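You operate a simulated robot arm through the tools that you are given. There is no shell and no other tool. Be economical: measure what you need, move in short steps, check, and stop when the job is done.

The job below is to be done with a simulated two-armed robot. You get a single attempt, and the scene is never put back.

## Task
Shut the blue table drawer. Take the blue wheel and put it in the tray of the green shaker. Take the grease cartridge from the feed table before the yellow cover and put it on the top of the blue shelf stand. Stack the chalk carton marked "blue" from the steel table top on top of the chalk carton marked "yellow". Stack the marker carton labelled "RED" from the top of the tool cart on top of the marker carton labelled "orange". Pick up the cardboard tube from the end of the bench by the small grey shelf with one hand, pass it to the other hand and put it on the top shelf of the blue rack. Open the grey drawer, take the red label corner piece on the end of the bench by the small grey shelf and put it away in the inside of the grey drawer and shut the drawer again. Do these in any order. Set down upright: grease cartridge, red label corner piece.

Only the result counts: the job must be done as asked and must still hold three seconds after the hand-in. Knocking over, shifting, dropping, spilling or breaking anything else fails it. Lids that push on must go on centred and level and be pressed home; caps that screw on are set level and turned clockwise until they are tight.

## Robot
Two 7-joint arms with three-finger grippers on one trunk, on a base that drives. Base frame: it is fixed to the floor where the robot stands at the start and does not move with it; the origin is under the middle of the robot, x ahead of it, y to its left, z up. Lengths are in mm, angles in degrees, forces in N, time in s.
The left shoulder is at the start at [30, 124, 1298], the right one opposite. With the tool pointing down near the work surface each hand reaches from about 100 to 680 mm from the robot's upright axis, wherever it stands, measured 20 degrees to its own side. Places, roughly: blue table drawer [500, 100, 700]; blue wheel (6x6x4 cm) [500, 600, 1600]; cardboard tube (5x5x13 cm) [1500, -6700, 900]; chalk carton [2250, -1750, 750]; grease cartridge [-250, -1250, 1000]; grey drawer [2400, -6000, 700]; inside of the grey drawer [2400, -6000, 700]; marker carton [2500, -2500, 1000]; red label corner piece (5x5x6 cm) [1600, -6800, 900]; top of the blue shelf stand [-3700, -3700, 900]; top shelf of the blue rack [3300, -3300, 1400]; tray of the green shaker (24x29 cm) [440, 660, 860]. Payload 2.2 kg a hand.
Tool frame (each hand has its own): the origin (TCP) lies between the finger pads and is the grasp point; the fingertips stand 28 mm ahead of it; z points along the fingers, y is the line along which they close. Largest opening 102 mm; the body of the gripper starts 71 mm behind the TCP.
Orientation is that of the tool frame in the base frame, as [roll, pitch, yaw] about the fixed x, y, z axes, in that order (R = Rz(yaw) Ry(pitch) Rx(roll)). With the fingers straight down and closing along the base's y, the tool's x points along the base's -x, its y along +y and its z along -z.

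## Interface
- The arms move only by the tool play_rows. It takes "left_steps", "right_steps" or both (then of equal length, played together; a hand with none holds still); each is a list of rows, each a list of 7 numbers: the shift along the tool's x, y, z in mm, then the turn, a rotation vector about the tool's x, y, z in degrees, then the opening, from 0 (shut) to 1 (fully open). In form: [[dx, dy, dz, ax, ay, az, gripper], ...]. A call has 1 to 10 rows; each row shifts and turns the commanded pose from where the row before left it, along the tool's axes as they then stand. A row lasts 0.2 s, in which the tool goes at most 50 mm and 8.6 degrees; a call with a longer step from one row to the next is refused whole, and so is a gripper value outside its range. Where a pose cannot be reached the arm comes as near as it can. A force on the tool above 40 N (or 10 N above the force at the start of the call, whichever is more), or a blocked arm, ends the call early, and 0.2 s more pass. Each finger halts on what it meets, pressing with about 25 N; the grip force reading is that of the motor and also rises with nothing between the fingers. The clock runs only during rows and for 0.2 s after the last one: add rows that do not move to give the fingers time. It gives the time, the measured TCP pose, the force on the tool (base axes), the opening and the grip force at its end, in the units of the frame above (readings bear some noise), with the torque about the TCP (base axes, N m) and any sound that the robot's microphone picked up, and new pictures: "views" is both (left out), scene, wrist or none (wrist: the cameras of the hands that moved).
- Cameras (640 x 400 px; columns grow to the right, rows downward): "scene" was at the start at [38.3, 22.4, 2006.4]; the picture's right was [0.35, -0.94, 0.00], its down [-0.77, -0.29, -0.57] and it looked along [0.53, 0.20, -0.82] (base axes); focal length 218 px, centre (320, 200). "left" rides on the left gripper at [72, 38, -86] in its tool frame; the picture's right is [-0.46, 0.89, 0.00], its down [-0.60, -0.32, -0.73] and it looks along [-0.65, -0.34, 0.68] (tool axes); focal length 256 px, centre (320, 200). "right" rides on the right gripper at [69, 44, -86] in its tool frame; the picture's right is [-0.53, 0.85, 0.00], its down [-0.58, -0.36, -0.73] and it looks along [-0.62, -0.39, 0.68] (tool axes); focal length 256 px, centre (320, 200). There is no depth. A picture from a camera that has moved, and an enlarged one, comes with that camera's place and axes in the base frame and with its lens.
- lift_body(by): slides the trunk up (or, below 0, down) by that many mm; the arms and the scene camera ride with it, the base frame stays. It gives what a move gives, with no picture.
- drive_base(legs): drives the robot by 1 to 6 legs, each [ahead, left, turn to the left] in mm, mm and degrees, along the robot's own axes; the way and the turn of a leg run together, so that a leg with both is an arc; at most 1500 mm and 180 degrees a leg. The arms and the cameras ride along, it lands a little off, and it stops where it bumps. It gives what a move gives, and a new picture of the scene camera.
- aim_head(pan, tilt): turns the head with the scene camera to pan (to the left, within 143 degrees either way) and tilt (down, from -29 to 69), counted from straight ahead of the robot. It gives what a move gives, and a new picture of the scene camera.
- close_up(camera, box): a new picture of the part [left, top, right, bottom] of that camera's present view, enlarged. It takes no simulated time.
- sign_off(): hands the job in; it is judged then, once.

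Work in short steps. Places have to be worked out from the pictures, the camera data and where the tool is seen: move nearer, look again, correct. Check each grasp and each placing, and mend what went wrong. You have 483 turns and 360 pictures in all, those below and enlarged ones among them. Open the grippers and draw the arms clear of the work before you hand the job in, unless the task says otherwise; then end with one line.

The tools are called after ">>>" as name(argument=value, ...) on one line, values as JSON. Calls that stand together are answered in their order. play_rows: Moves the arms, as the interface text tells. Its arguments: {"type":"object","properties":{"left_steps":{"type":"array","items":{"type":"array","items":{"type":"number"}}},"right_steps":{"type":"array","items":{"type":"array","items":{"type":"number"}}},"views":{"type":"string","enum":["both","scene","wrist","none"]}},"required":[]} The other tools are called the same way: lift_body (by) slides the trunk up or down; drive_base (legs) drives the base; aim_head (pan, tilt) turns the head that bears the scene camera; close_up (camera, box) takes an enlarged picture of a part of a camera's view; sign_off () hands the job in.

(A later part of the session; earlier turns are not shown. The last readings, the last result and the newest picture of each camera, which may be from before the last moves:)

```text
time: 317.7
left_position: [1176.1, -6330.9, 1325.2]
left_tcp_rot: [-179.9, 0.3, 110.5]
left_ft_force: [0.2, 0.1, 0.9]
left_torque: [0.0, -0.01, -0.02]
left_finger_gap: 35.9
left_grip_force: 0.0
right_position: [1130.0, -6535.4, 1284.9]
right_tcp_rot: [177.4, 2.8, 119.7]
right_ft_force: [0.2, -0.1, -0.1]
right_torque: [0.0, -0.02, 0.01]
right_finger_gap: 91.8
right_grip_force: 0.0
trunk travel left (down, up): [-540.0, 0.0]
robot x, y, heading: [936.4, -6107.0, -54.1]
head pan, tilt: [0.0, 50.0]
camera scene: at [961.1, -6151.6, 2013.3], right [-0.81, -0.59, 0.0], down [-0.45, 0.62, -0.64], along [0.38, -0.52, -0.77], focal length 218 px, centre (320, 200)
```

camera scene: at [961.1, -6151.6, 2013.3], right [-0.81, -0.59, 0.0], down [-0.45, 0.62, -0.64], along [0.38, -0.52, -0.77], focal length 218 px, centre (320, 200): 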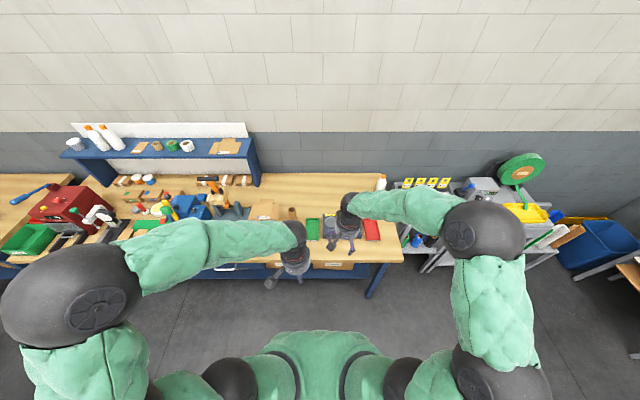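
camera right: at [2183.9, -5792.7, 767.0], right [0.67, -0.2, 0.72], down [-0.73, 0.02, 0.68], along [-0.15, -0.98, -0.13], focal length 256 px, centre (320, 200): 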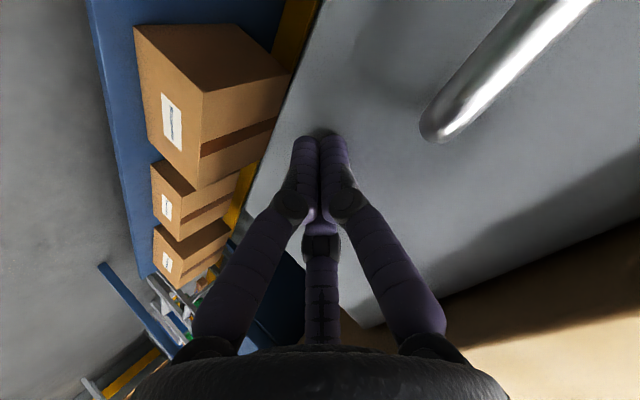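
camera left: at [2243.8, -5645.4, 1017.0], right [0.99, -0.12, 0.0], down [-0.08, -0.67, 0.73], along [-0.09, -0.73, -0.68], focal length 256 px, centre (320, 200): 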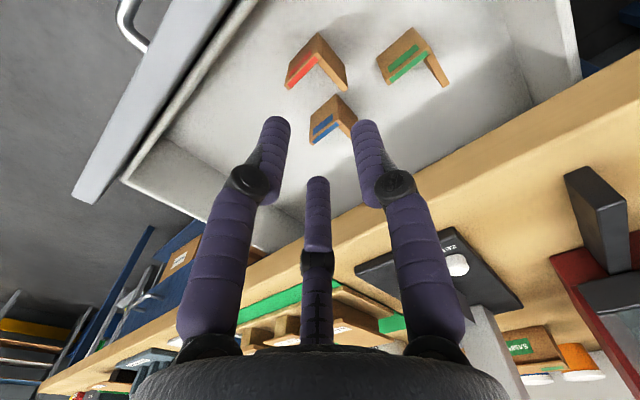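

I drive forward 260 mm toward the tube and open the left hand.

>>> drive_base(legs=[[260, 0, 0]])

>>> close_up(camera="scene", box=[220, 170, 420, 295])

```text
time: 319.6
left_position: [1327.8, -6539.4, 1324.8]
left_tcp_rot: [-179.9, 0.4, 110.2]
left_ft_force: [0.1, 0.0, 1.3]
left_torque: [0.0, -0.03, 0.02]
left_finger_gap: 35.8
left_grip_force: 0.1
right_position: [1279.8, -6744.4, 1286.3]
right_tcp_rot: [177.3, 2.7, 119.6]
right_ft_force: [0.2, 0.7, 0.6]
right_torque: [0.02, -0.01, 0.02]
right_finger_gap: 91.7
right_grip_force: 0.1
trunk travel left (down, up): [-540.0, 0.0]
robot x, y, heading: [1087.6, -6320.1, -54.2]
head pan, tilt: [0.0, 50.0]
camera scene: at [1111.5, -6359.8, 2013.3], right [-0.81, -0.59, 0.0], down [-0.45, 0.62, -0.64], along [0.38, -0.52, -0.77], focal length 218 px, centre (320, 200)
```

scene: 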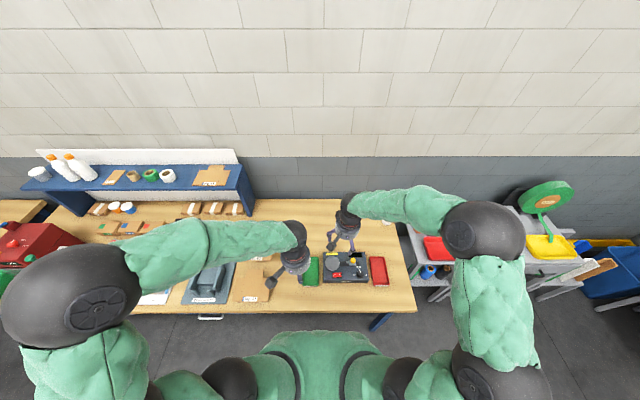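

```text
3.20 times, centred on (320, 232) of scene
camera zoom: at [1111.5, -6359.8, 2013.3], right [-0.81, -0.59, 0.0], down [-0.45, 0.62, -0.64], along [0.38, -0.52, -0.77], focal length 697 px, centre (320, 96)
```

zoom: 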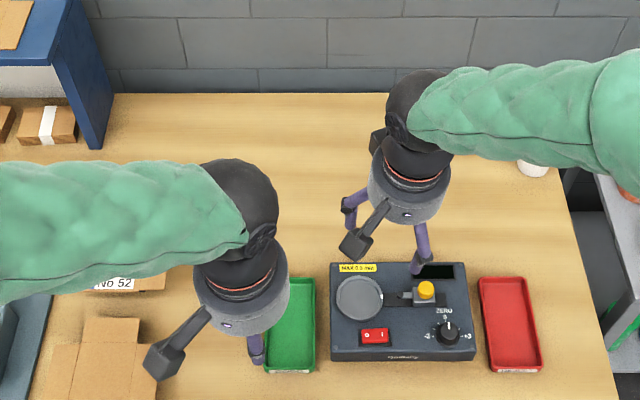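

The tube is hidden behind the left hand. I move it over the tube's estimated position (1540, -6673), fully open, and look.

>>> play_rows(left_steps=[[-33, 25.5, 10, 0, 0, 0, 1], [-33, 25.5, 10, 0, 0, 0, 1], [-33, 25.5, 10, 0, 0, 0, 1], [-33, 25.5, 10, 0, 0, 0, 1], [-33, 25.5, 10, 0, 0, 0, 1], [-34, 25.5, 10, 0, 0, 0, 1], [0, 0, 25, 0, 0, -7.8, 1], [0, 0, 25, 0, 0, -7.8, 1], [0, 0, 0, 0, 0, 0, 1]], views="wrist")

```text
time: 321.6
left_position: [1541.4, -6673.9, 1214.3]
left_tcp_rot: [-179.7, 0.2, 126.0]
left_ft_force: [0.7, -0.1, -0.4]
left_torque: [-0.03, 0.02, 0.03]
left_finger_gap: 102.1
left_grip_force: 0.0
right_position: [1281.7, -6743.2, 1285.7]
right_tcp_rot: [177.3, 2.7, 119.5]
right_ft_force: [-0.2, 0.0, -0.1]
right_torque: [-0.01, 0.02, 0.01]
right_finger_gap: 91.9
right_grip_force: 0.1
trunk travel left (down, up): [-540.0, 0.0]
robot x, y, heading: [1083.5, -6319.5, -53.8]
head pan, tilt: [0.0, 50.0]
camera left: at [1530.1, -6592.9, 1300.2], right [0.99, 0.14, 0.0], down [0.1, -0.67, 0.73], along [0.11, -0.73, -0.68], focal length 256 px, centre (320, 200)
```

left: 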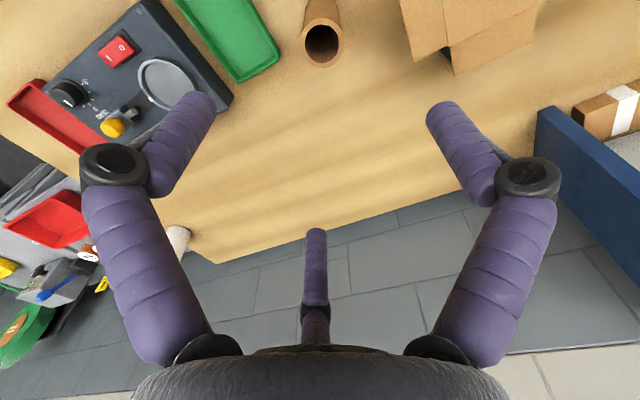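

The tube's mouth is right below the tool. I descend to z≈1010 and check.

>>> play_rows(left_steps=[[2, 0, 40, 0, 0, 0, 1], [0, 0, 40, 0, 0, 0, 1], [0, 0, 40, 0, 0, 0, 1], [0, 0, 40, 0, 0, 0, 1], [0, 0, 25, 0, 0, 0, 1], [0, 0, 18, 0, 0, 0, 1], [0, 0, 0, 0, 0, 0, 1]], views="wrist")

```text
time: 323.1
left_position: [1539.3, -6671.9, 1013.2]
left_tcp_rot: [-179.8, 0.2, 125.9]
left_ft_force: [0.0, -0.2, -0.8]
left_torque: [0.0, 0.0, 0.02]
left_finger_gap: 101.9
left_grip_force: 0.0
right_position: [1280.7, -6744.6, 1285.2]
right_tcp_rot: [177.4, 2.7, 119.6]
right_ft_force: [-0.1, 0.2, -0.2]
right_torque: [-0.02, 0.01, 0.01]
right_finger_gap: 91.7
right_grip_force: 0.1
trunk travel left (down, up): [-540.0, 0.0]
robot x, y, heading: [1080.7, -6319.1, -54.2]
head pan, tilt: [0.0, 50.0]
camera left: at [1528.2, -6590.8, 1098.7], right [0.99, 0.14, 0.0], down [0.1, -0.67, 0.73], along [0.1, -0.73, -0.68], focal length 256 px, centre (320, 200)
```

left: 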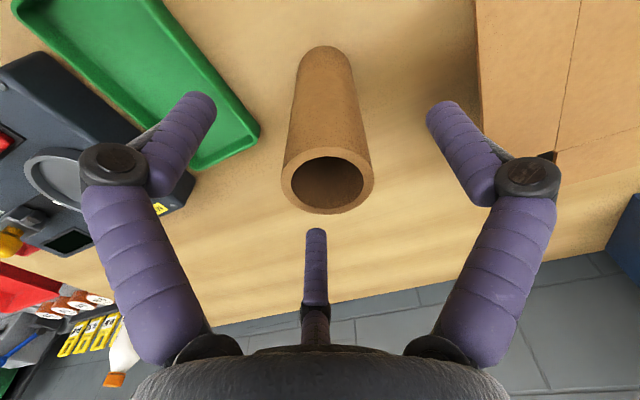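

Aligned, with the top at TCP level. I close and lift.

>>> play_rows(left_steps=[[0, 2, 0, 0, 0, 0, 0.6], [0, 0, 0, 0, 0, 0, 0.3], [0, 0, 0, 0, 0, 0, 0.3], [0, 0, 0, 0, 0, 0, 0.3], [0, 0, -10, 0, 0, 0, 0.3], [0, 0, -30, 0, 0, 0, 0.3], [0, 0, -40, 0, 0, 0, 0.3]], views="wrist")

```text
time: 324.8
left_position: [1537.2, -6670.9, 1092.6]
left_tcp_rot: [-179.8, 0.1, 125.9]
left_ft_force: [-0.3, 0.3, -0.7]
left_torque: [-0.02, -0.02, -0.01]
left_finger_gap: 43.6
left_grip_force: 24.6
right_position: [1280.4, -6744.4, 1285.9]
right_tcp_rot: [177.3, 2.7, 119.6]
right_ft_force: [-0.2, 0.6, 0.6]
right_torque: [-0.03, -0.01, 0.01]
right_finger_gap: 91.7
right_grip_force: 0.1
trunk travel left (down, up): [-540.0, 0.0]
robot x, y, heading: [1081.5, -6318.8, -54.2]
head pan, tilt: [0.0, 50.0]
camera left: at [1526.6, -6589.1, 1179.4], right [0.99, 0.14, 0.0], down [0.1, -0.67, 0.73], along [0.1, -0.73, -0.68], focal length 256 px, centre (320, 200)
```

left: 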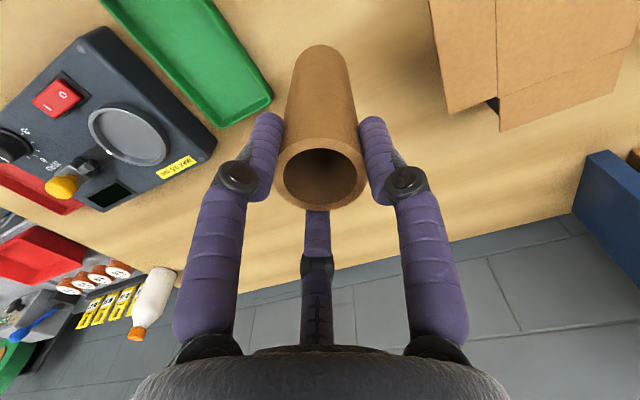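

The tube is held. I raise it, back into the corridor, and bring it toward the middle in front of me.

>>> play_rows(left_steps=[[0, 0, -45, 0, 0, 0, 0.3], [0, 0, -45, 0, 0, 0, 0.3], [20, -24, -10, 0, 0, 0, 0.3], [20, -24, 0, 0, 0, 0, 0.3], [20, -24, 0, 0, 0, 0, 0.3], [20, -24, 0, 0, 0, 0, 0.3], [20, -24, 0, 0, 0, 0, 0.3], [20, -24, 0, 0, 0, 0, 0.3]], right_steps=[[0, 0, 0, 0, 0, 0, 1], [0, 0, 0, 0, 0, 0, 1], [0, -20, -20, 0, 0, 0, 1], [0, -20, -20, 0, 0, 0, 1], [0, -20, -20, 0, 0, 0, 1], [0, -20, -20, 0, 0, 0, 1], [0, -20, 0, 0, 0, 0, 1], [0, 0, 0, 0, 0, 0, 1]], views="none")

>>> drive_base(legs=[[-270, 0, 0]])

>>> play_rows(left_steps=[[0, 0, 0, 0, -8.5, 0, 0.3], [0, 0, 0, 0, -8.5, 0, 0.3], [0, 0, 0, 0, -8.5, 0, 0.3], [0, 0, 0, 0, -8.5, 0, 0.3], [0, 0, 0, 0, -8.5, 0, 0.3], [0, 0, 0, 0, -8.5, 0, 0.3], [0, 0, 0, 0, -8.5, 0, 0.3], [0, 0, 0, 0, -8.5, 0, 0.3], [0, 0, 0, 0, -8.5, 0, 0.3], [0, 0, 0, 0, -8.5, 0, 0.3]], views="both")

```text
time: 326.6
left_position: [1351.7, -6659.4, 1193.3]
left_tcp_rot: [-179.9, 0.2, 126.0]
left_ft_force: [0.2, -0.4, -0.2]
left_torque: [0.01, -0.05, -0.03]
left_finger_gap: 43.3
left_grip_force: 25.2
right_position: [1189.0, -6791.8, 1360.1]
right_tcp_rot: [177.3, 2.7, 119.4]
right_ft_force: [0.0, 1.0, -0.7]
right_torque: [0.04, -0.01, 0.01]
right_finger_gap: 102.1
right_grip_force: 0.2
trunk travel left (down, up): [-540.0, 0.0]
robot x, y, heading: [1080.4, -6320.3, -54.4]
head pan, tilt: [0.0, 50.0]
```

```text
time: 328.4
left_position: [1196.9, -6441.3, 1191.9]
left_tcp_rot: [-179.7, 0.2, 125.9]
left_ft_force: [-0.5, -0.4, -0.3]
left_torque: [0.04, 0.02, 0.0]
left_finger_gap: 43.4
left_grip_force: 24.8
right_position: [1032.5, -6576.2, 1359.5]
right_tcp_rot: [177.4, 2.6, 119.6]
right_ft_force: [0.5, -0.5, 0.1]
right_torque: [0.0, -0.02, 0.03]
right_finger_gap: 101.9
right_grip_force: 0.0
trunk travel left (down, up): [-540.0, 0.0]
robot x, y, heading: [929.4, -6101.4, -54.1]
head pan, tilt: [0.0, 50.0]
camera scene: at [956.1, -6144.7, 2013.3], right [-0.81, -0.59, 0.0], down [-0.45, 0.62, -0.64], along [0.38, -0.52, -0.77], focal length 218 px, centre (320, 200)
```

scene: 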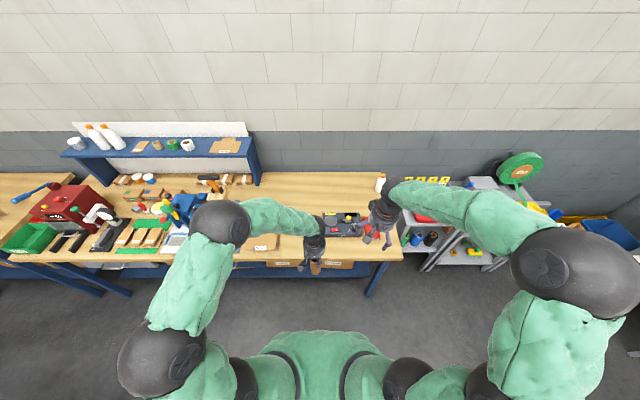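

```text
time: 330.6
left_position: [1196.5, -6443.1, 1191.7]
left_tcp_rot: [-176.8, 85.3, 129.2]
left_ft_force: [-1.5, -0.3, -1.0]
left_torque: [0.05, 0.01, -0.03]
left_finger_gap: 43.5
left_grip_force: 24.7
right_position: [1033.3, -6575.9, 1359.4]
right_tcp_rot: [177.3, 2.7, 119.6]
right_ft_force: [0.5, -0.4, 0.0]
right_torque: [0.01, 0.0, 0.0]
right_finger_gap: 101.7
right_grip_force: 0.0
trunk travel left (down, up): [-540.0, 0.0]
robot x, y, heading: [923.2, -6099.2, -54.2]
head pan, tilt: [0.0, 50.0]
camera scene: at [955.9, -6145.2, 2013.3], right [-0.81, -0.59, 0.0], down [-0.45, 0.62, -0.64], along [0.38, -0.52, -0.77], focal length 218 px, centre (320, 200)
camera left: at [1174.1, -6346.1, 1127.0], right [0.74, 0.49, 0.46], down [-0.65, 0.37, 0.66], along [0.16, -0.79, 0.59], focal length 256 px, centre (320, 200)
```

scene: 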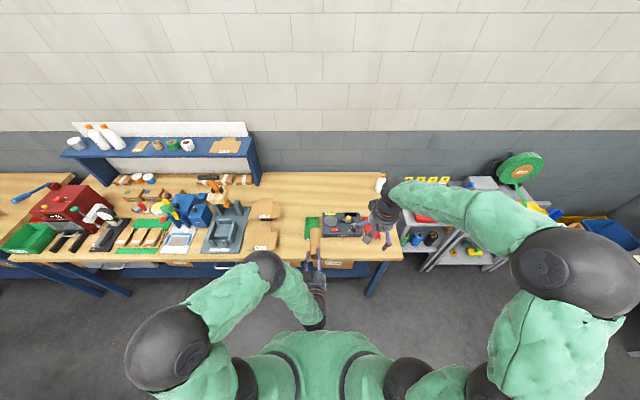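
left: 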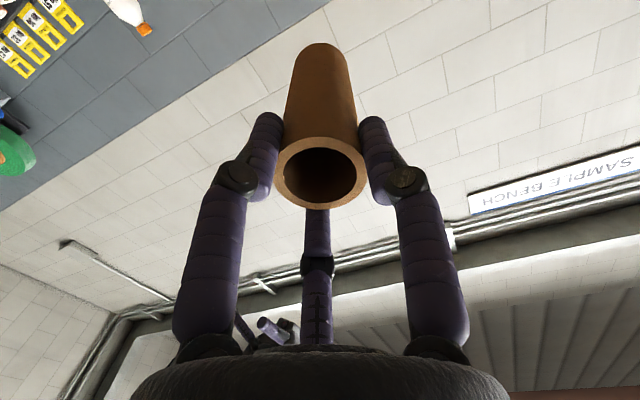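

The left hand now presents the tube level, pointing forward. I bring the open right hand, tool down, above the tube's free front part.

>>> play_rows(right_steps=[[0, 0, 0, 2.7, 2.7, -6.4, 1], [-14.8, 40.7, 11.8, 0, 0, 0, 1], [-14.8, 40.7, 11.8, 0, 0, 0, 1], [-14.8, 40.7, 11.8, 0, 0, 0, 1], [-14.8, 40.7, 11.8, 0, 0, 0, 1], [-14.8, 40.7, 11.8, 0, 0, 0, 1], [0, 0, 0, 0, 0, 0, 1]], views="both")

```text
time: 332.2
left_position: [1195.6, -6441.6, 1192.1]
left_tcp_rot: [-178.3, 85.2, 127.6]
left_ft_force: [0.4, -0.1, -0.6]
left_torque: [0.04, 0.0, 0.0]
left_finger_gap: 43.3
left_grip_force: 25.1
right_position: [1240.3, -6514.6, 1301.4]
right_tcp_rot: [-179.9, 0.2, 126.1]
right_ft_force: [-0.4, -0.8, -0.5]
right_torque: [-0.01, -0.03, -0.02]
right_finger_gap: 101.8
right_grip_force: 0.0
trunk travel left (down, up): [-540.0, 0.0]
robot x, y, heading: [925.1, -6102.2, -54.1]
head pan, tilt: [0.0, 50.0]
camera scene: at [953.6, -6144.1, 2013.4], right [-0.81, -0.59, 0.0], down [-0.45, 0.62, -0.64], along [0.38, -0.52, -0.77], focal length 218 px, centre (320, 200)
camera right: at [1234.5, -6433.3, 1388.8], right [1.0, 0.07, 0.0], down [0.04, -0.68, 0.73], along [0.05, -0.73, -0.68], focal length 256 px, centre (320, 200)
```

scene: 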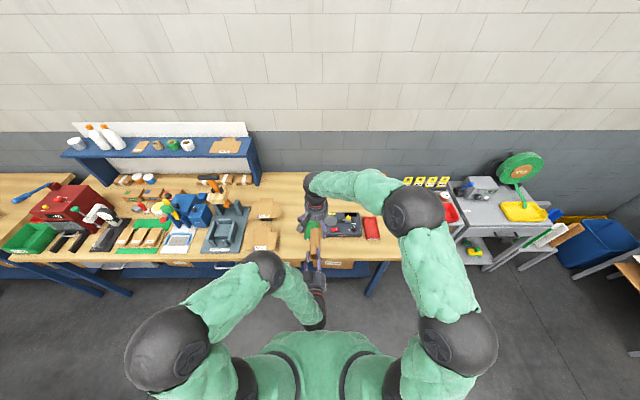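
right: 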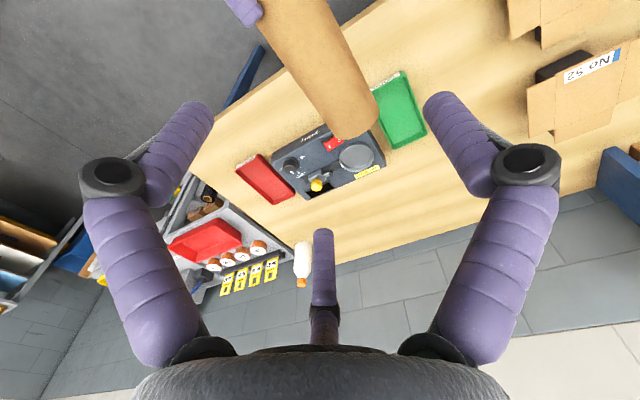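

The tube runs right under the open right hand. I descend to z≈1200 around it.

>>> play_rows(right_steps=[[0, 0, 30, 0, 0, 0, 1], [0, 0, 30, 0, 0, 0, 1], [0, 0, 25, 0, 0, 0, 1], [0, 0, 15, 0, 0, 0, 1], [0, 0, 0, 0, 0, 0, 1]], views="wrist")

```text
time: 333.4
left_position: [1195.1, -6440.9, 1193.4]
left_tcp_rot: [-177.7, 85.1, 128.1]
left_ft_force: [-0.8, -0.6, -1.0]
left_torque: [0.04, 0.0, 0.0]
left_finger_gap: 43.4
left_grip_force: 25.0
right_position: [1238.6, -6515.5, 1201.3]
right_tcp_rot: [-179.8, 0.3, 126.0]
right_ft_force: [0.0, 0.5, -0.1]
right_torque: [-0.04, 0.02, 0.01]
right_finger_gap: 102.0
right_grip_force: 0.0
trunk travel left (down, up): [-540.0, 0.0]
robot x, y, heading: [923.6, -6104.8, -54.0]
head pan, tilt: [0.0, 50.0]
camera right: at [1233.3, -6432.7, 1287.4], right [1.0, 0.07, 0.0], down [0.05, -0.68, 0.73], along [0.05, -0.73, -0.68], focal length 256 px, centre (320, 200)
```

right: 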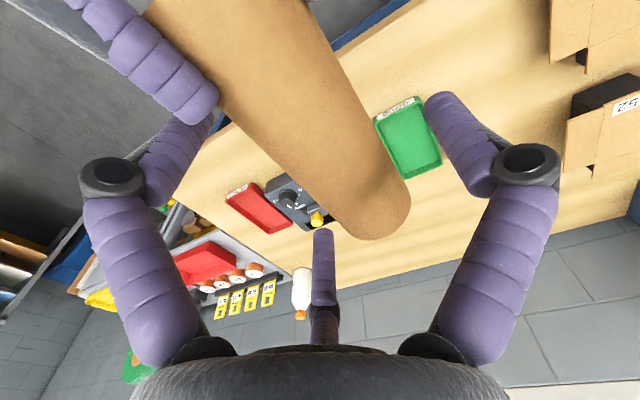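

The jaws straddle the tube just ahead of the left fingers. I close the right hand.

>>> play_rows(right_steps=[[-4, 0, 0, 0, 0, 0, 0.8], [0, 0, 0, 0, 0, 0, 0.6], [0, 0, 0, 0, 0, 0, 0.4], [0, 0, 0, 0, 0, 0, 0.3], [0, 0, 0, 0, 0, 0, 0.3]], views="both")

```text
time: 334.6
left_position: [1196.8, -6440.7, 1191.6]
left_tcp_rot: [-178.2, 85.1, 127.8]
left_ft_force: [4.2, 8.0, -3.2]
left_torque: [0.11, 0.02, 0.49]
left_finger_gap: 43.3
left_grip_force: 24.4
right_position: [1241.3, -6519.4, 1201.0]
right_tcp_rot: [-179.9, 0.2, 126.1]
right_ft_force: [-4.9, -7.5, 2.5]
right_torque: [0.02, 0.1, 0.15]
right_finger_gap: 62.3
right_grip_force: 24.5
trunk travel left (down, up): [-540.0, 0.0]
robot x, y, heading: [929.1, -6105.3, -53.9]
head pan, tilt: [0.0, 50.0]
camera scene: at [955.5, -6143.8, 2013.3], right [-0.81, -0.59, 0.0], down [-0.45, 0.62, -0.64], along [0.38, -0.52, -0.77], focal length 218 px, centre (320, 200)
camera right: at [1236.2, -6436.6, 1288.0], right [1.0, 0.07, 0.0], down [0.05, -0.68, 0.73], along [0.05, -0.73, -0.68], focal length 256 px, centre (320, 200)
```

scene: 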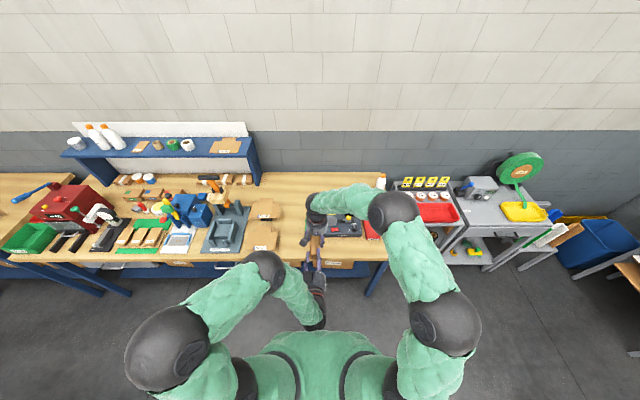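
right: 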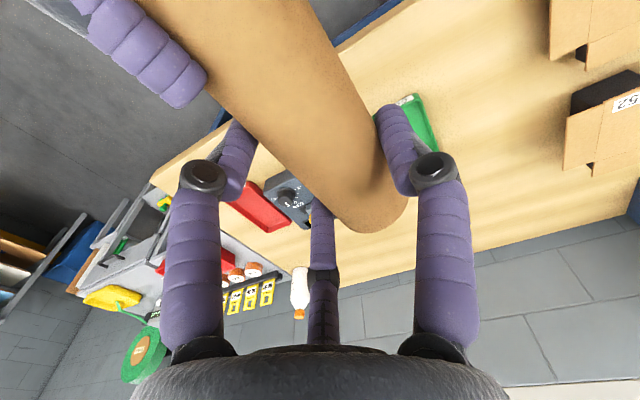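

Gripped by the right hand (62 mm, as expected for this grip). I open the left hand and withdraw it straight back.

>>> play_rows(left_steps=[[0, 0, 0, 0, 0, 0, 0.5], [0, 0, 0, 0, 0, 0, 0.7], [0, 0, 0, 0, 0, 0, 0.7], [0, 0, -20, 0, 0, 0, 0.7], [0, 0, -30, 0, 0, 0, 0.7], [0, 0, -30, 0, 0, 0, 0.7]], right_steps=[[0, 0, 0, 0, 0, 0, 0.3], [0, 0, 0, 0, 0, 0, 0.3], [0, 0, 0, 0, 0, 0, 0.3], [0, 0, 0, 0, 0, 0, 0.3], [0, 0, 0, 0, 0, 0, 0.3], [0, 0, 0, 0, 0, 0, 0.3]], views="wrist")

```text
time: 336.2
left_position: [1175.1, -6436.7, 1243.5]
left_tcp_rot: [-66.3, 84.4, -117.7]
left_ft_force: [0.6, 1.0, 0.8]
left_torque: [0.0, 0.0, -0.03]
left_finger_gap: 71.7
left_grip_force: 0.0
left hand out of reach, approached as far as the arm can: row 6
right_position: [1241.6, -6517.6, 1198.8]
right_tcp_rot: [-179.8, 0.1, 126.1]
right_ft_force: [-0.5, -0.8, 0.2]
right_torque: [0.0, 0.01, 0.0]
right_finger_gap: 62.2
right_grip_force: 25.0
trunk travel left (down, up): [-540.0, 0.0]
robot x, y, heading: [928.2, -6103.4, -54.2]
head pan, tilt: [0.0, 50.0]
stopped in row 6 (left hand): the arm was blocked; the commanded pose is now the measured one
camera right: at [1236.7, -6436.2, 1287.4], right [1.0, 0.07, 0.0], down [0.05, -0.68, 0.73], along [0.05, -0.73, -0.68], focal length 256 px, centre (320, 200)
camera left: at [1148.2, -6352.0, 1166.0], right [0.71, 0.59, 0.38], down [-0.68, 0.43, 0.6], along [0.19, -0.69, 0.7], focal length 256 px, centre (320, 200)
```

right: 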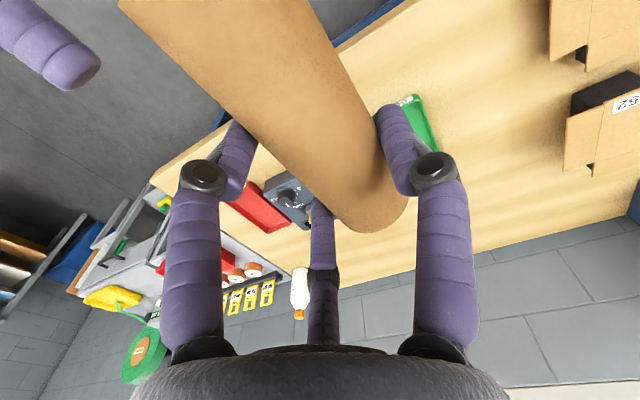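
left: 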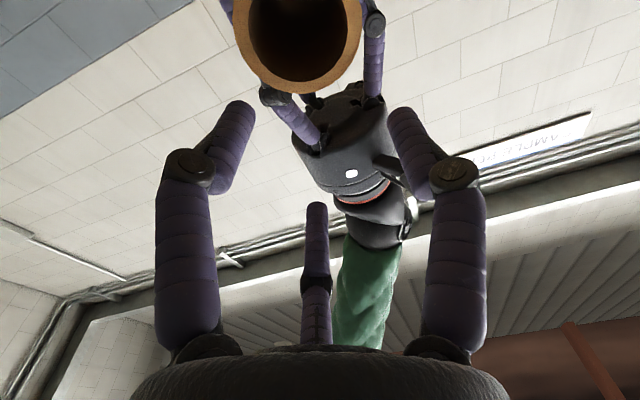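

The right hand has the tube. I move it 120 mm forward, clear of the left hand, and then restore the left hand.

>>> play_rows(right_steps=[[-30, 0, 0, 0, 0, 0, 0.3], [-30, 0, 0, 0, 0, 0, 0.3], [-30, -10, -10, 0, 0, 0, 0.3], [-30, -10, -10, 0, 0, 0, 0.3]], views="none")

>>> play_rows(left_steps=[[0, 0, 0, 0, 8.5, 0, 0.7], [0, 0, 0, 0, 8.5, 0, 0.7], [0, 0, 0, 0, 8.5, 0, 0.7], [0, 0, 0, 0, 8.5, 0, 0.7], [0, 0, 0, 0, 8.5, 0, 0.7], [0, 0, 0, 0, 8.5, 0, 0.7], [0, 0, 0, 0, 8.5, 0, 0.7], [0, 0, 0, 0, 8.5, 0, 0.7], [0, 0, 0, 0, 8.5, 0, 0.7], [0, 0, 0, 0, 8.5, 0, 0.7]], views="both")

```text
time: 337.2
left_position: [1175.8, -6437.2, 1244.3]
left_tcp_rot: [-66.8, 84.3, -118.2]
left_ft_force: [-0.5, 0.6, -0.3]
left_torque: [-0.03, 0.01, -0.02]
left_finger_gap: 71.5
left_grip_force: 0.1
right_position: [1293.6, -6628.5, 1221.3]
right_tcp_rot: [-179.8, 0.0, 126.1]
right_ft_force: [0.1, -0.2, 0.1]
right_torque: [-0.03, 0.0, -0.01]
right_finger_gap: 62.2
right_grip_force: 25.6
trunk travel left (down, up): [-540.0, 0.0]
robot x, y, heading: [926.2, -6100.6, -54.1]
head pan, tilt: [0.0, 50.0]
```

```text
time: 339.4
left_position: [1175.1, -6436.8, 1243.6]
left_tcp_rot: [-174.9, 7.0, 129.1]
left_ft_force: [1.4, -0.4, 0.5]
left_torque: [0.0, 0.03, -0.01]
left_finger_gap: 71.6
left_grip_force: 0.1
right_position: [1295.5, -6627.2, 1221.4]
right_tcp_rot: [-179.9, 0.0, 126.1]
right_ft_force: [0.1, -0.7, -0.8]
right_torque: [0.05, -0.01, -0.03]
right_finger_gap: 62.2
right_grip_force: 24.8
trunk travel left (down, up): [-540.0, 0.0]
robot x, y, heading: [928.8, -6106.0, -54.0]
head pan, tilt: [0.0, 50.0]
camera scene: at [956.6, -6145.6, 2013.2], right [-0.81, -0.59, 0.0], down [-0.45, 0.62, -0.64], along [0.38, -0.52, -0.77], focal length 218 px, centre (320, 200)
camera left: at [1159.6, -6344.5, 1316.3], right [0.98, 0.19, -0.02], down [0.13, -0.55, 0.82], along [0.15, -0.81, -0.56], focal length 256 px, centre (320, 200)
```

scene: 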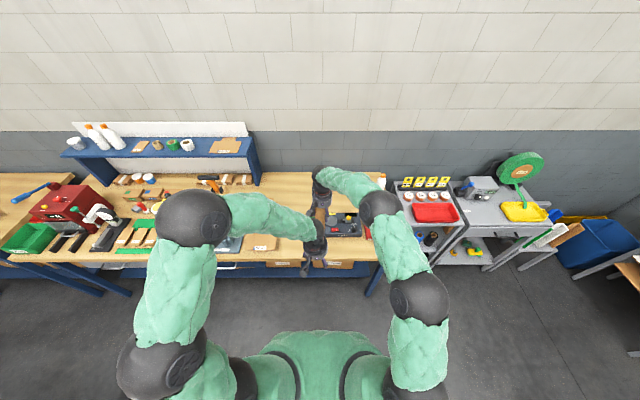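
left: 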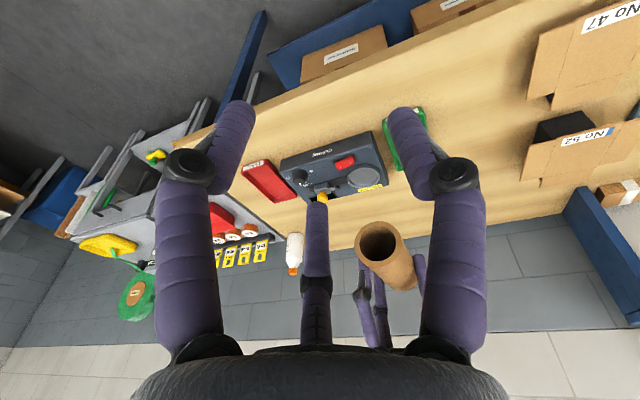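

Handoff done. I spread and retract both hands, then strafe along the corridor and back up to the blue rack.

>>> play_rows(left_steps=[[0, 40, -5, 0, 3.5, 0, 0.7], [0, 40, -5, 0, 3.5, 0, 0.7], [0, 40, -5, 0, 0, 0, 0.7], [0, 40, -5, 0, 0, 0, 0.7], [0, 0, 0, 0, 0, 0, 0.7], [0, 0, 0, 0, 0, 0, 0.7], [0, 0, 0, 0, 0, 0, 0.7]], right_steps=[[0, -30, -30, 0, 0, 0, 0.3], [0, -30, -30, 0, 0, 0, 0.3], [0, -30, -30, 0, 0, 0, 0.3], [40, -10, 0, 0, 0, 0, 0.3], [40, 0, 0, 0, 0, 0, 0.3], [40, 0, 0, 0, 0, 0, 0.3], [40, 0, 0, 0, 0, 0, 0.3]], views="none")

>>> drive_base(legs=[[0, 1400, 0], [0, 1330, 0], [-700, 0, 0]])

>>> aim_head(pan=75, tilt=30)

```text
time: 341.1
left_position: [1297.1, -6331.1, 1249.0]
left_tcp_rot: [-174.9, 0.3, 128.5]
left_ft_force: [0.4, 0.3, 0.7]
left_torque: [-0.05, 0.01, 0.0]
left_finger_gap: 71.3
left_grip_force: 0.1
right_position: [1121.0, -6553.1, 1310.8]
right_tcp_rot: [-179.9, 0.3, 126.1]
right_ft_force: [-0.5, 0.5, 0.3]
right_torque: [-0.02, -0.02, 0.0]
right_finger_gap: 62.1
right_grip_force: 25.0
trunk travel left (down, up): [-540.0, 0.0]
robot x, y, heading: [927.4, -6102.1, -54.1]
head pan, tilt: [0.0, 50.0]
```

```text
time: 357.8
left_position: [3108.0, -4143.7, 1249.1]
left_tcp_rot: [-174.9, 0.2, 128.8]
left_ft_force: [0.0, -0.2, -0.2]
left_torque: [0.03, -0.02, 0.0]
left_finger_gap: 71.4
left_grip_force: 0.1
right_position: [2932.5, -4366.2, 1309.0]
right_tcp_rot: [-179.8, 0.2, 126.2]
right_ft_force: [-0.4, 0.1, -0.7]
right_torque: [0.0, 0.03, -0.01]
right_finger_gap: 62.6
right_grip_force: 25.2
trunk travel left (down, up): [-540.0, 0.0]
robot x, y, heading: [2736.0, -3919.5, -54.0]
head pan, tilt: [0.0, 50.0]
camera scene: at [2765.2, -3955.1, 2013.3], right [-0.81, -0.59, 0.0], down [-0.45, 0.62, -0.64], along [0.38, -0.52, -0.77], focal length 218 px, centre (320, 200)
```

scene: 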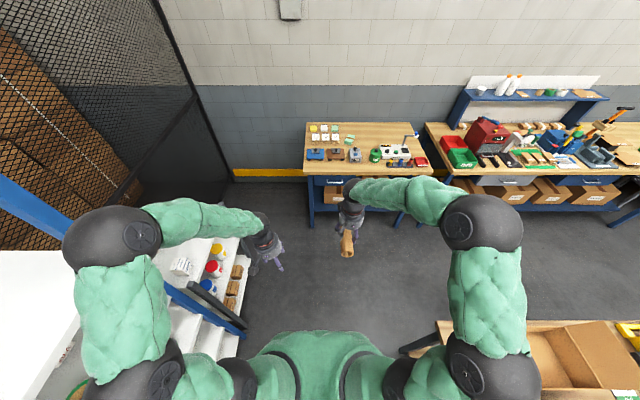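

```text
time: 359.3
left_position: [3108.8, -4143.2, 1248.3]
left_tcp_rot: [-174.9, 0.3, 128.7]
left_ft_force: [-0.9, -0.5, 0.3]
left_torque: [-0.01, -0.02, 0.03]
left_finger_gap: 71.3
left_grip_force: 0.0
right_position: [2932.8, -4366.7, 1308.5]
right_tcp_rot: [-179.8, 0.1, 126.2]
right_ft_force: [0.4, -0.5, -0.3]
right_torque: [-0.04, 0.02, -0.01]
right_finger_gap: 62.1
right_grip_force: 24.8
trunk travel left (down, up): [-540.0, 0.0]
robot x, y, heading: [2737.7, -3912.6, -54.1]
head pan, tilt: [75.0, 30.0]
camera scene: at [2804.4, -3860.5, 2042.8], right [0.36, -0.93, 0.0], down [-0.47, -0.18, -0.87], along [0.81, 0.31, -0.5], focal length 218 px, centre (320, 200)
```

scene: 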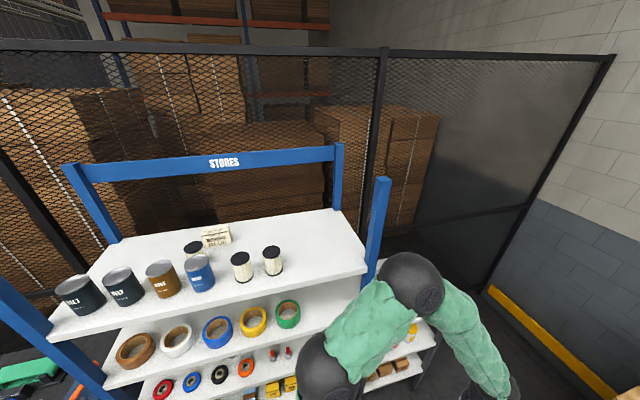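

The rack's top shelf (z≈1400) has free room at its right end, near p=4930, q=620. I shift away a little and turn to face the rack.

>>> drive_base(legs=[[0, -110, 0], [0, 0, 90]])

>>> aim_head(pan=-5, tilt=35)

```text
time: 364.3
left_position: [2874.2, -3605.5, 1248.3]
left_tcp_rot: [-174.9, 0.2, -141.3]
left_ft_force: [-0.3, 0.8, -0.9]
left_torque: [-0.01, 0.0, 0.0]
left_finger_gap: 71.5
left_grip_force: 0.1
right_position: [3099.4, -3781.2, 1308.5]
right_tcp_rot: [-179.7, 0.1, -143.7]
right_ft_force: [0.3, 0.6, -0.9]
right_torque: [-0.02, 0.0, -0.04]
right_finger_gap: 62.2
right_grip_force: 24.9
trunk travel left (down, up): [-540.0, 0.0]
robot x, y, heading: [2647.0, -3979.8, 36.2]
head pan, tilt: [75.0, 30.0]
camera scene: at [2591.7, -3914.5, 2042.8], right [0.93, 0.36, 0.0], down [0.18, -0.47, -0.87], along [-0.31, 0.81, -0.5], focal length 218 px, centre (320, 200)
```

scene: 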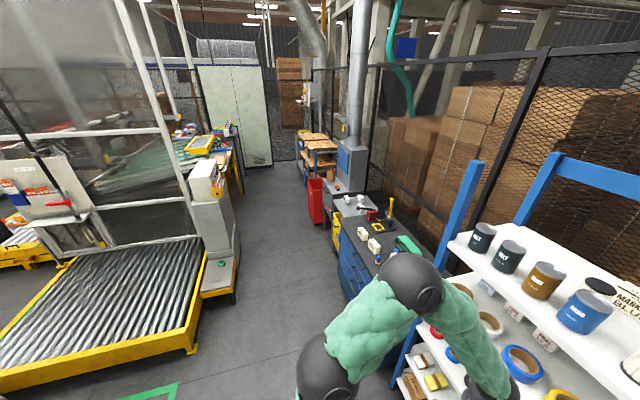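

```text
time: 365.8
left_position: [2875.4, -3605.8, 1248.8]
left_tcp_rot: [-174.8, 0.1, -141.2]
left_ft_force: [-0.3, 0.0, -0.5]
left_torque: [0.03, 0.01, 0.04]
left_finger_gap: 71.5
left_grip_force: 0.1
right_position: [3100.3, -3782.4, 1308.2]
right_tcp_rot: [-179.9, 0.1, -143.7]
right_ft_force: [0.2, 0.6, -0.1]
right_torque: [-0.01, -0.05, 0.01]
right_finger_gap: 62.1
right_grip_force: 24.9
trunk travel left (down, up): [-540.0, 0.0]
robot x, y, heading: [2648.8, -3979.2, 36.0]
head pan, tilt: [-5.0, 35.0]
camera scene: at [2699.6, -3953.3, 2035.0], right [0.52, -0.86, 0.0], down [-0.49, -0.3, -0.82], along [0.7, 0.42, -0.57], focal length 218 px, centre (320, 200)
```

scene: 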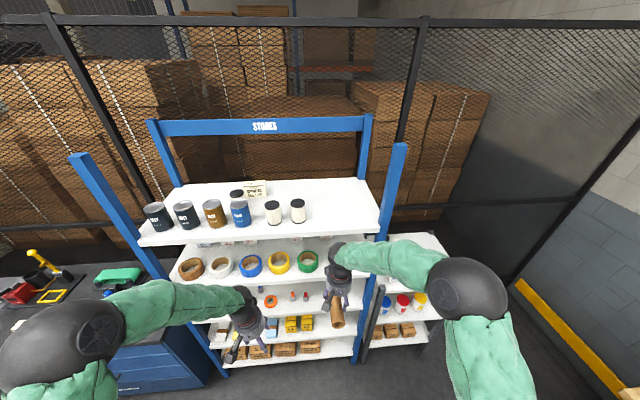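

I tilt the right hand forward 85° so that the tube stands vertical, keeping clear of the rack.

>>> play_rows(right_steps=[[0, 0, 0, 0, -8.5, 0, 0.3], [0, 0, 0, 0, -8.5, 0, 0.3], [0, 0, 0, 0, -8.5, 0, 0.3], [0, 0, 0, 0, -8.5, 0, 0.3], [0, 0, 0, 0, -8.5, 0, 0.3], [0, 0, 0, 0, -8.5, 0, 0.3], [0, 0, 0, 0, -8.5, 0, 0.3], [0, 0, 0, 0, -8.5, 0, 0.3], [0, 0, 0, 0, -8.5, 0, 0.3], [0, 0, 0, 0, -8.5, 0, 0.3]], views="both")

```text
time: 368.0
left_position: [2875.7, -3604.7, 1246.8]
left_tcp_rot: [-174.8, 0.2, -141.3]
left_ft_force: [-0.4, 0.6, -0.2]
left_torque: [0.01, -0.02, 0.03]
left_finger_gap: 71.5
left_grip_force: 0.0
right_position: [3081.2, -3763.9, 1318.0]
right_tcp_rot: [-177.9, 84.9, -142.1]
right_ft_force: [-0.2, 0.0, -0.6]
right_torque: [-0.01, 0.02, -0.01]
right_finger_gap: 61.9
right_grip_force: 25.2
right hand out of reach, approached as far as the arm can: row 10
trunk travel left (down, up): [-540.0, 0.0]
robot x, y, heading: [2649.1, -3978.7, 36.1]
head pan, tilt: [-5.0, 35.0]
camera scene: at [2699.5, -3951.3, 2035.0], right [0.52, -0.86, 0.0], down [-0.49, -0.3, -0.82], along [0.7, 0.42, -0.57], focal length 218 px, centre (320, 200)
camera right: at [2981.7, -3781.8, 1257.7], right [-0.46, 0.71, 0.53], down [-0.34, -0.69, 0.64], along [0.82, 0.11, 0.56], focal length 256 px, centre (320, 200)
```

scene: 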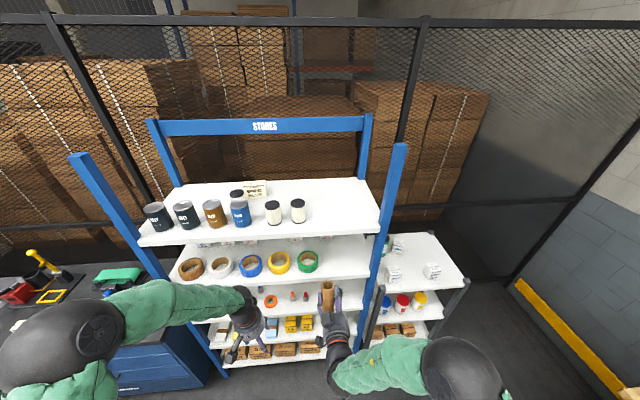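
right: 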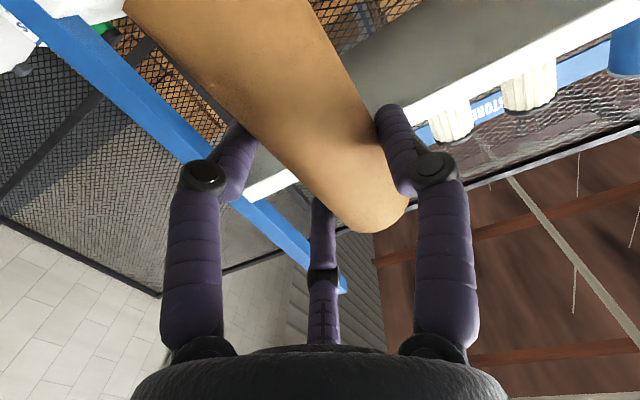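

Tube vertical. I raise it above shelf height.

>>> play_rows(right_steps=[[-42, -8, 4, 0, 0, 0, 0.3], [-42, -8, 4, 0, 0, 0, 0.3], [-42, -8, 4, 0, 0, 0, 0.3], [-42, -8, 4, 0, 0, 0, 0.3], [-42, -8, 4, 0, 0, 0, 0.3], [-25, -8, 2, 0, 0, 0, 0.3], [0, 0, 0, 0, 0, 0, 0.3]], views="scene")

```text
time: 369.6
left_position: [2876.5, -3607.4, 1248.6]
left_tcp_rot: [-174.9, 0.1, -141.1]
left_ft_force: [-1.3, -0.7, -0.6]
left_torque: [-0.02, 0.03, -0.01]
left_finger_gap: 71.1
left_grip_force: 0.1
right_position: [3144.4, -3778.8, 1552.7]
right_tcp_rot: [-178.0, 85.0, -141.6]
right_ft_force: [-0.1, 0.3, -1.1]
right_torque: [-0.05, 0.0, 0.01]
right_finger_gap: 62.5
right_grip_force: 25.4
trunk travel left (down, up): [-540.0, 0.0]
robot x, y, heading: [2649.3, -3976.2, 36.1]
head pan, tilt: [-5.0, 35.0]
camera scene: at [2699.8, -3952.8, 2035.0], right [0.52, -0.86, 0.0], down [-0.49, -0.3, -0.82], along [0.7, 0.42, -0.57], focal length 218 px, centre (320, 200)
```

scene: 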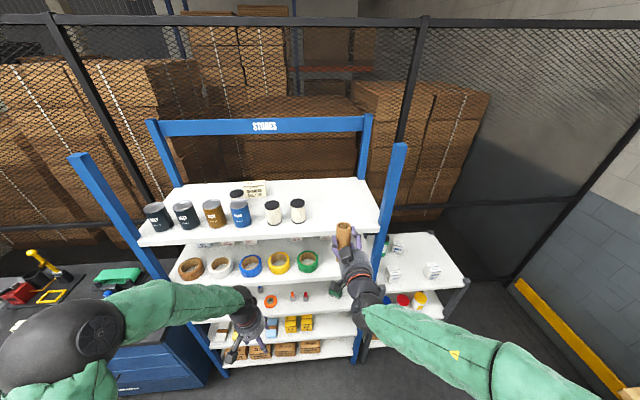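

I tuck the left hand back, then drive 200 mm ahead toward the rack.

>>> play_rows(left_steps=[[45, 0, 0, 0, 0, 0, 0.7], [45, 0, 0, 0, 0, 0, 0.7], [45, 0, 0, 0, 0, 0, 0.7], [30, 0, 0, 0, 0, 0, 0.7]], views="none")

>>> drive_base(legs=[[200, 0, 0]])

>>> close_up(camera="scene", box=[240, 160, 440, 285])

```text
time: 370.6
left_position: [2746.9, -3710.9, 1250.4]
left_tcp_rot: [-174.8, 0.4, -141.1]
left_ft_force: [-0.1, 0.4, 0.5]
left_torque: [0.03, -0.05, 0.0]
left_finger_gap: 71.3
left_grip_force: 0.1
right_position: [3143.0, -3779.3, 1554.1]
right_tcp_rot: [-178.0, 85.1, -141.7]
right_ft_force: [-1.1, -0.4, -0.1]
right_torque: [-0.02, 0.03, 0.01]
right_finger_gap: 62.4
right_grip_force: 24.2
trunk travel left (down, up): [-540.0, 0.0]
robot x, y, heading: [2640.9, -3982.5, 36.1]
head pan, tilt: [-5.0, 35.0]
```

```text
time: 372.2
left_position: [2910.5, -3592.6, 1248.8]
left_tcp_rot: [-174.8, 0.3, -141.3]
left_ft_force: [0.0, 0.2, 0.2]
left_torque: [0.01, 0.02, 0.05]
left_finger_gap: 71.6
left_grip_force: 0.1
right_position: [3304.7, -3662.5, 1552.5]
right_tcp_rot: [-178.1, 85.2, -141.8]
right_ft_force: [0.6, 0.2, -0.7]
right_torque: [0.03, -0.01, -0.02]
right_finger_gap: 62.0
right_grip_force: 24.5
trunk travel left (down, up): [-540.0, 0.0]
robot x, y, heading: [2806.4, -3863.5, 36.3]
head pan, tilt: [-5.0, 35.0]
camera scene: at [2860.5, -3836.3, 2035.1], right [0.52, -0.86, 0.0], down [-0.49, -0.3, -0.82], along [0.7, 0.42, -0.57], focal length 218 px, centre (320, 200)
```

scene: 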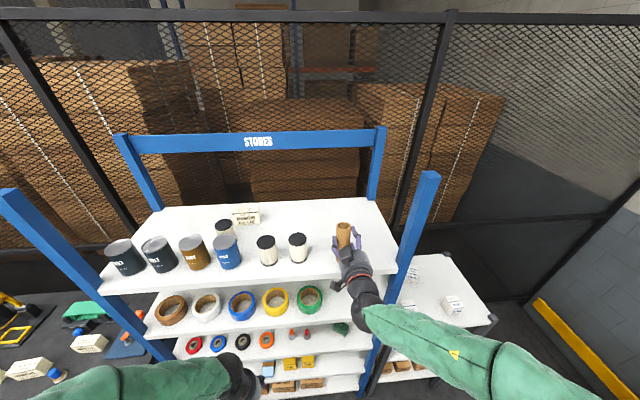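

```text
3.20 times, centred on (340, 222) of scene
camera zoom: at [2860.5, -3836.3, 2035.1], right [0.52, -0.86, 0.0], down [-0.49, -0.3, -0.82], along [0.7, 0.42, -0.57], focal length 697 px, centre (256, 128)
```

zoom: 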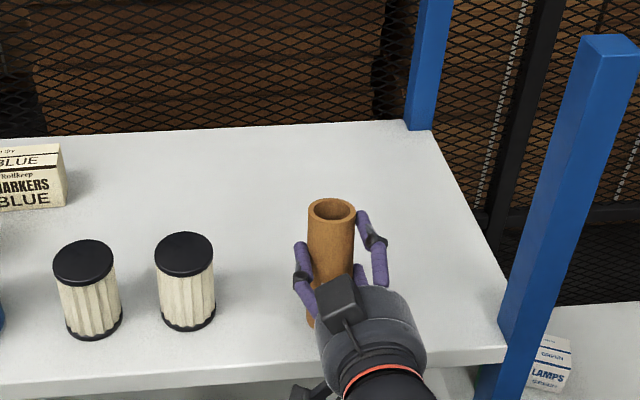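

I move the tube forward 100 mm over the shelf, then lower toward it.

>>> play_rows(right_steps=[[-2, 0, 25, 0, 0, 0, 0.3], [-2, 0, 25, 0, 0, 0, 0.3], [-2, 0, 25, 0, 0, 0, 0.3], [-2, 0, 25, 0, 0, 0, 0.3], [0, 0, 0, 0, 0, 0, 0.3]], views="wrist")

>>> close_up(camera="scene", box=[240, 160, 440, 285])

```text
time: 373.4
left_position: [2910.9, -3591.4, 1249.4]
left_tcp_rot: [-175.0, 0.2, -141.3]
left_ft_force: [-0.2, -0.2, -0.7]
left_torque: [0.01, -0.02, 0.01]
left_finger_gap: 71.5
left_grip_force: 0.1
right_position: [3388.1, -3602.4, 1552.9]
right_tcp_rot: [-178.2, 85.1, -141.9]
right_ft_force: [0.1, 0.8, -1.1]
right_torque: [0.01, 0.02, -0.01]
right_finger_gap: 62.4
right_grip_force: 24.6
trunk travel left (down, up): [-540.0, 0.0]
robot x, y, heading: [2807.7, -3864.1, 36.1]
head pan, tilt: [-5.0, 35.0]
camera right: at [3287.4, -3621.3, 1492.5], right [-0.46, 0.71, 0.53], down [-0.33, -0.69, 0.64], along [0.82, 0.12, 0.56], focal length 256 px, centre (320, 200)
```

right: 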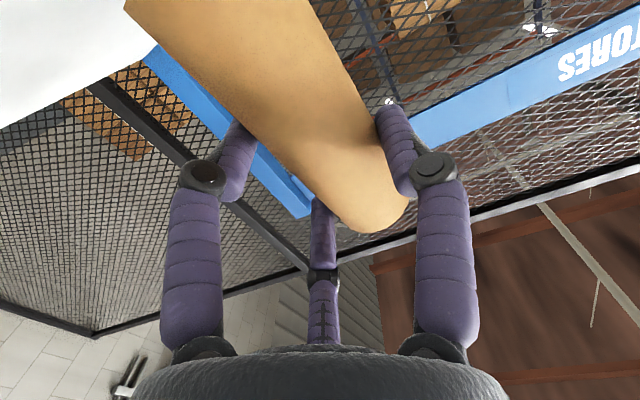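

```text
3.20 times, centred on (340, 222) of scene
camera zoom: at [2860.7, -3836.3, 2035.1], right [0.52, -0.86, 0.0], down [-0.49, -0.3, -0.82], along [0.7, 0.42, -0.57], focal length 697 px, centre (256, 128)
```

zoom: 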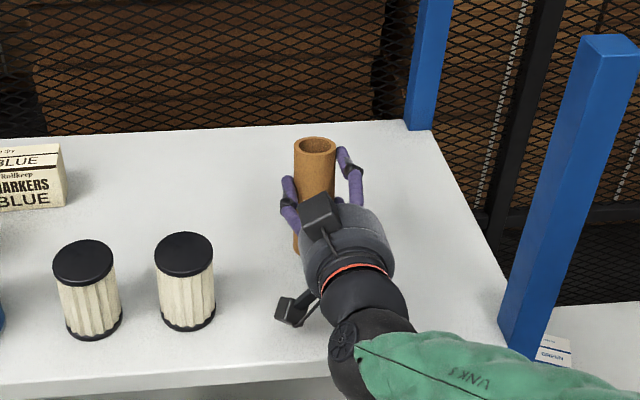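

The tube leans about 10° (bottom toward me). I rotate the tool another 9.5° to make it upright before lowering.

>>> play_rows(right_steps=[[0, 0, 0, 0, -4.8, 0, 0.3], [0, 0, 0, 0, -4.8, 0, 0.3], [0, 0, 0, 0, 0, 0, 0.3]], views="none")

>>> close_up(camera="scene", box=[290, 170, 390, 240])

```text
time: 374.2
left_position: [2910.5, -3591.3, 1248.2]
left_tcp_rot: [-174.8, 0.0, -141.3]
left_ft_force: [-0.2, -0.4, -0.7]
left_torque: [0.0, 0.01, 0.03]
left_finger_gap: 71.4
left_grip_force: 0.0
right_position: [3386.0, -3600.4, 1552.4]
right_tcp_rot: [-2.1, 85.5, 33.9]
right_ft_force: [-0.2, -0.1, -1.3]
right_torque: [0.03, -0.04, -0.03]
right_finger_gap: 62.2
right_grip_force: 25.0
trunk travel left (down, up): [-540.0, 0.0]
robot x, y, heading: [2809.1, -3858.3, 36.2]
head pan, tilt: [-5.0, 35.0]
```

```text
5.71 times, centred on (340, 205) of scene
camera zoom: at [2861.7, -3834.4, 2035.0], right [0.52, -0.86, 0.0], down [-0.49, -0.3, -0.82], along [0.7, 0.42, -0.57], focal length 1245 px, centre (206, 171)
```

zoom: 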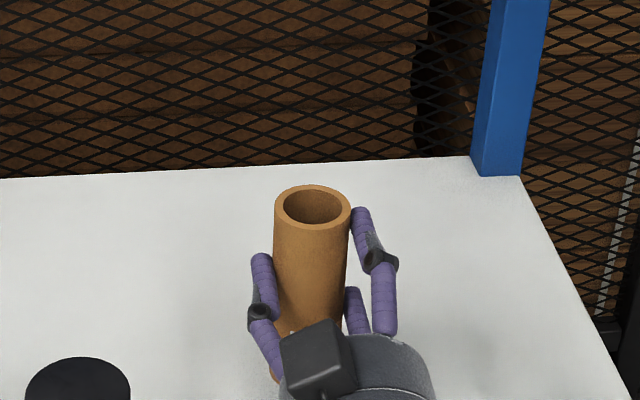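

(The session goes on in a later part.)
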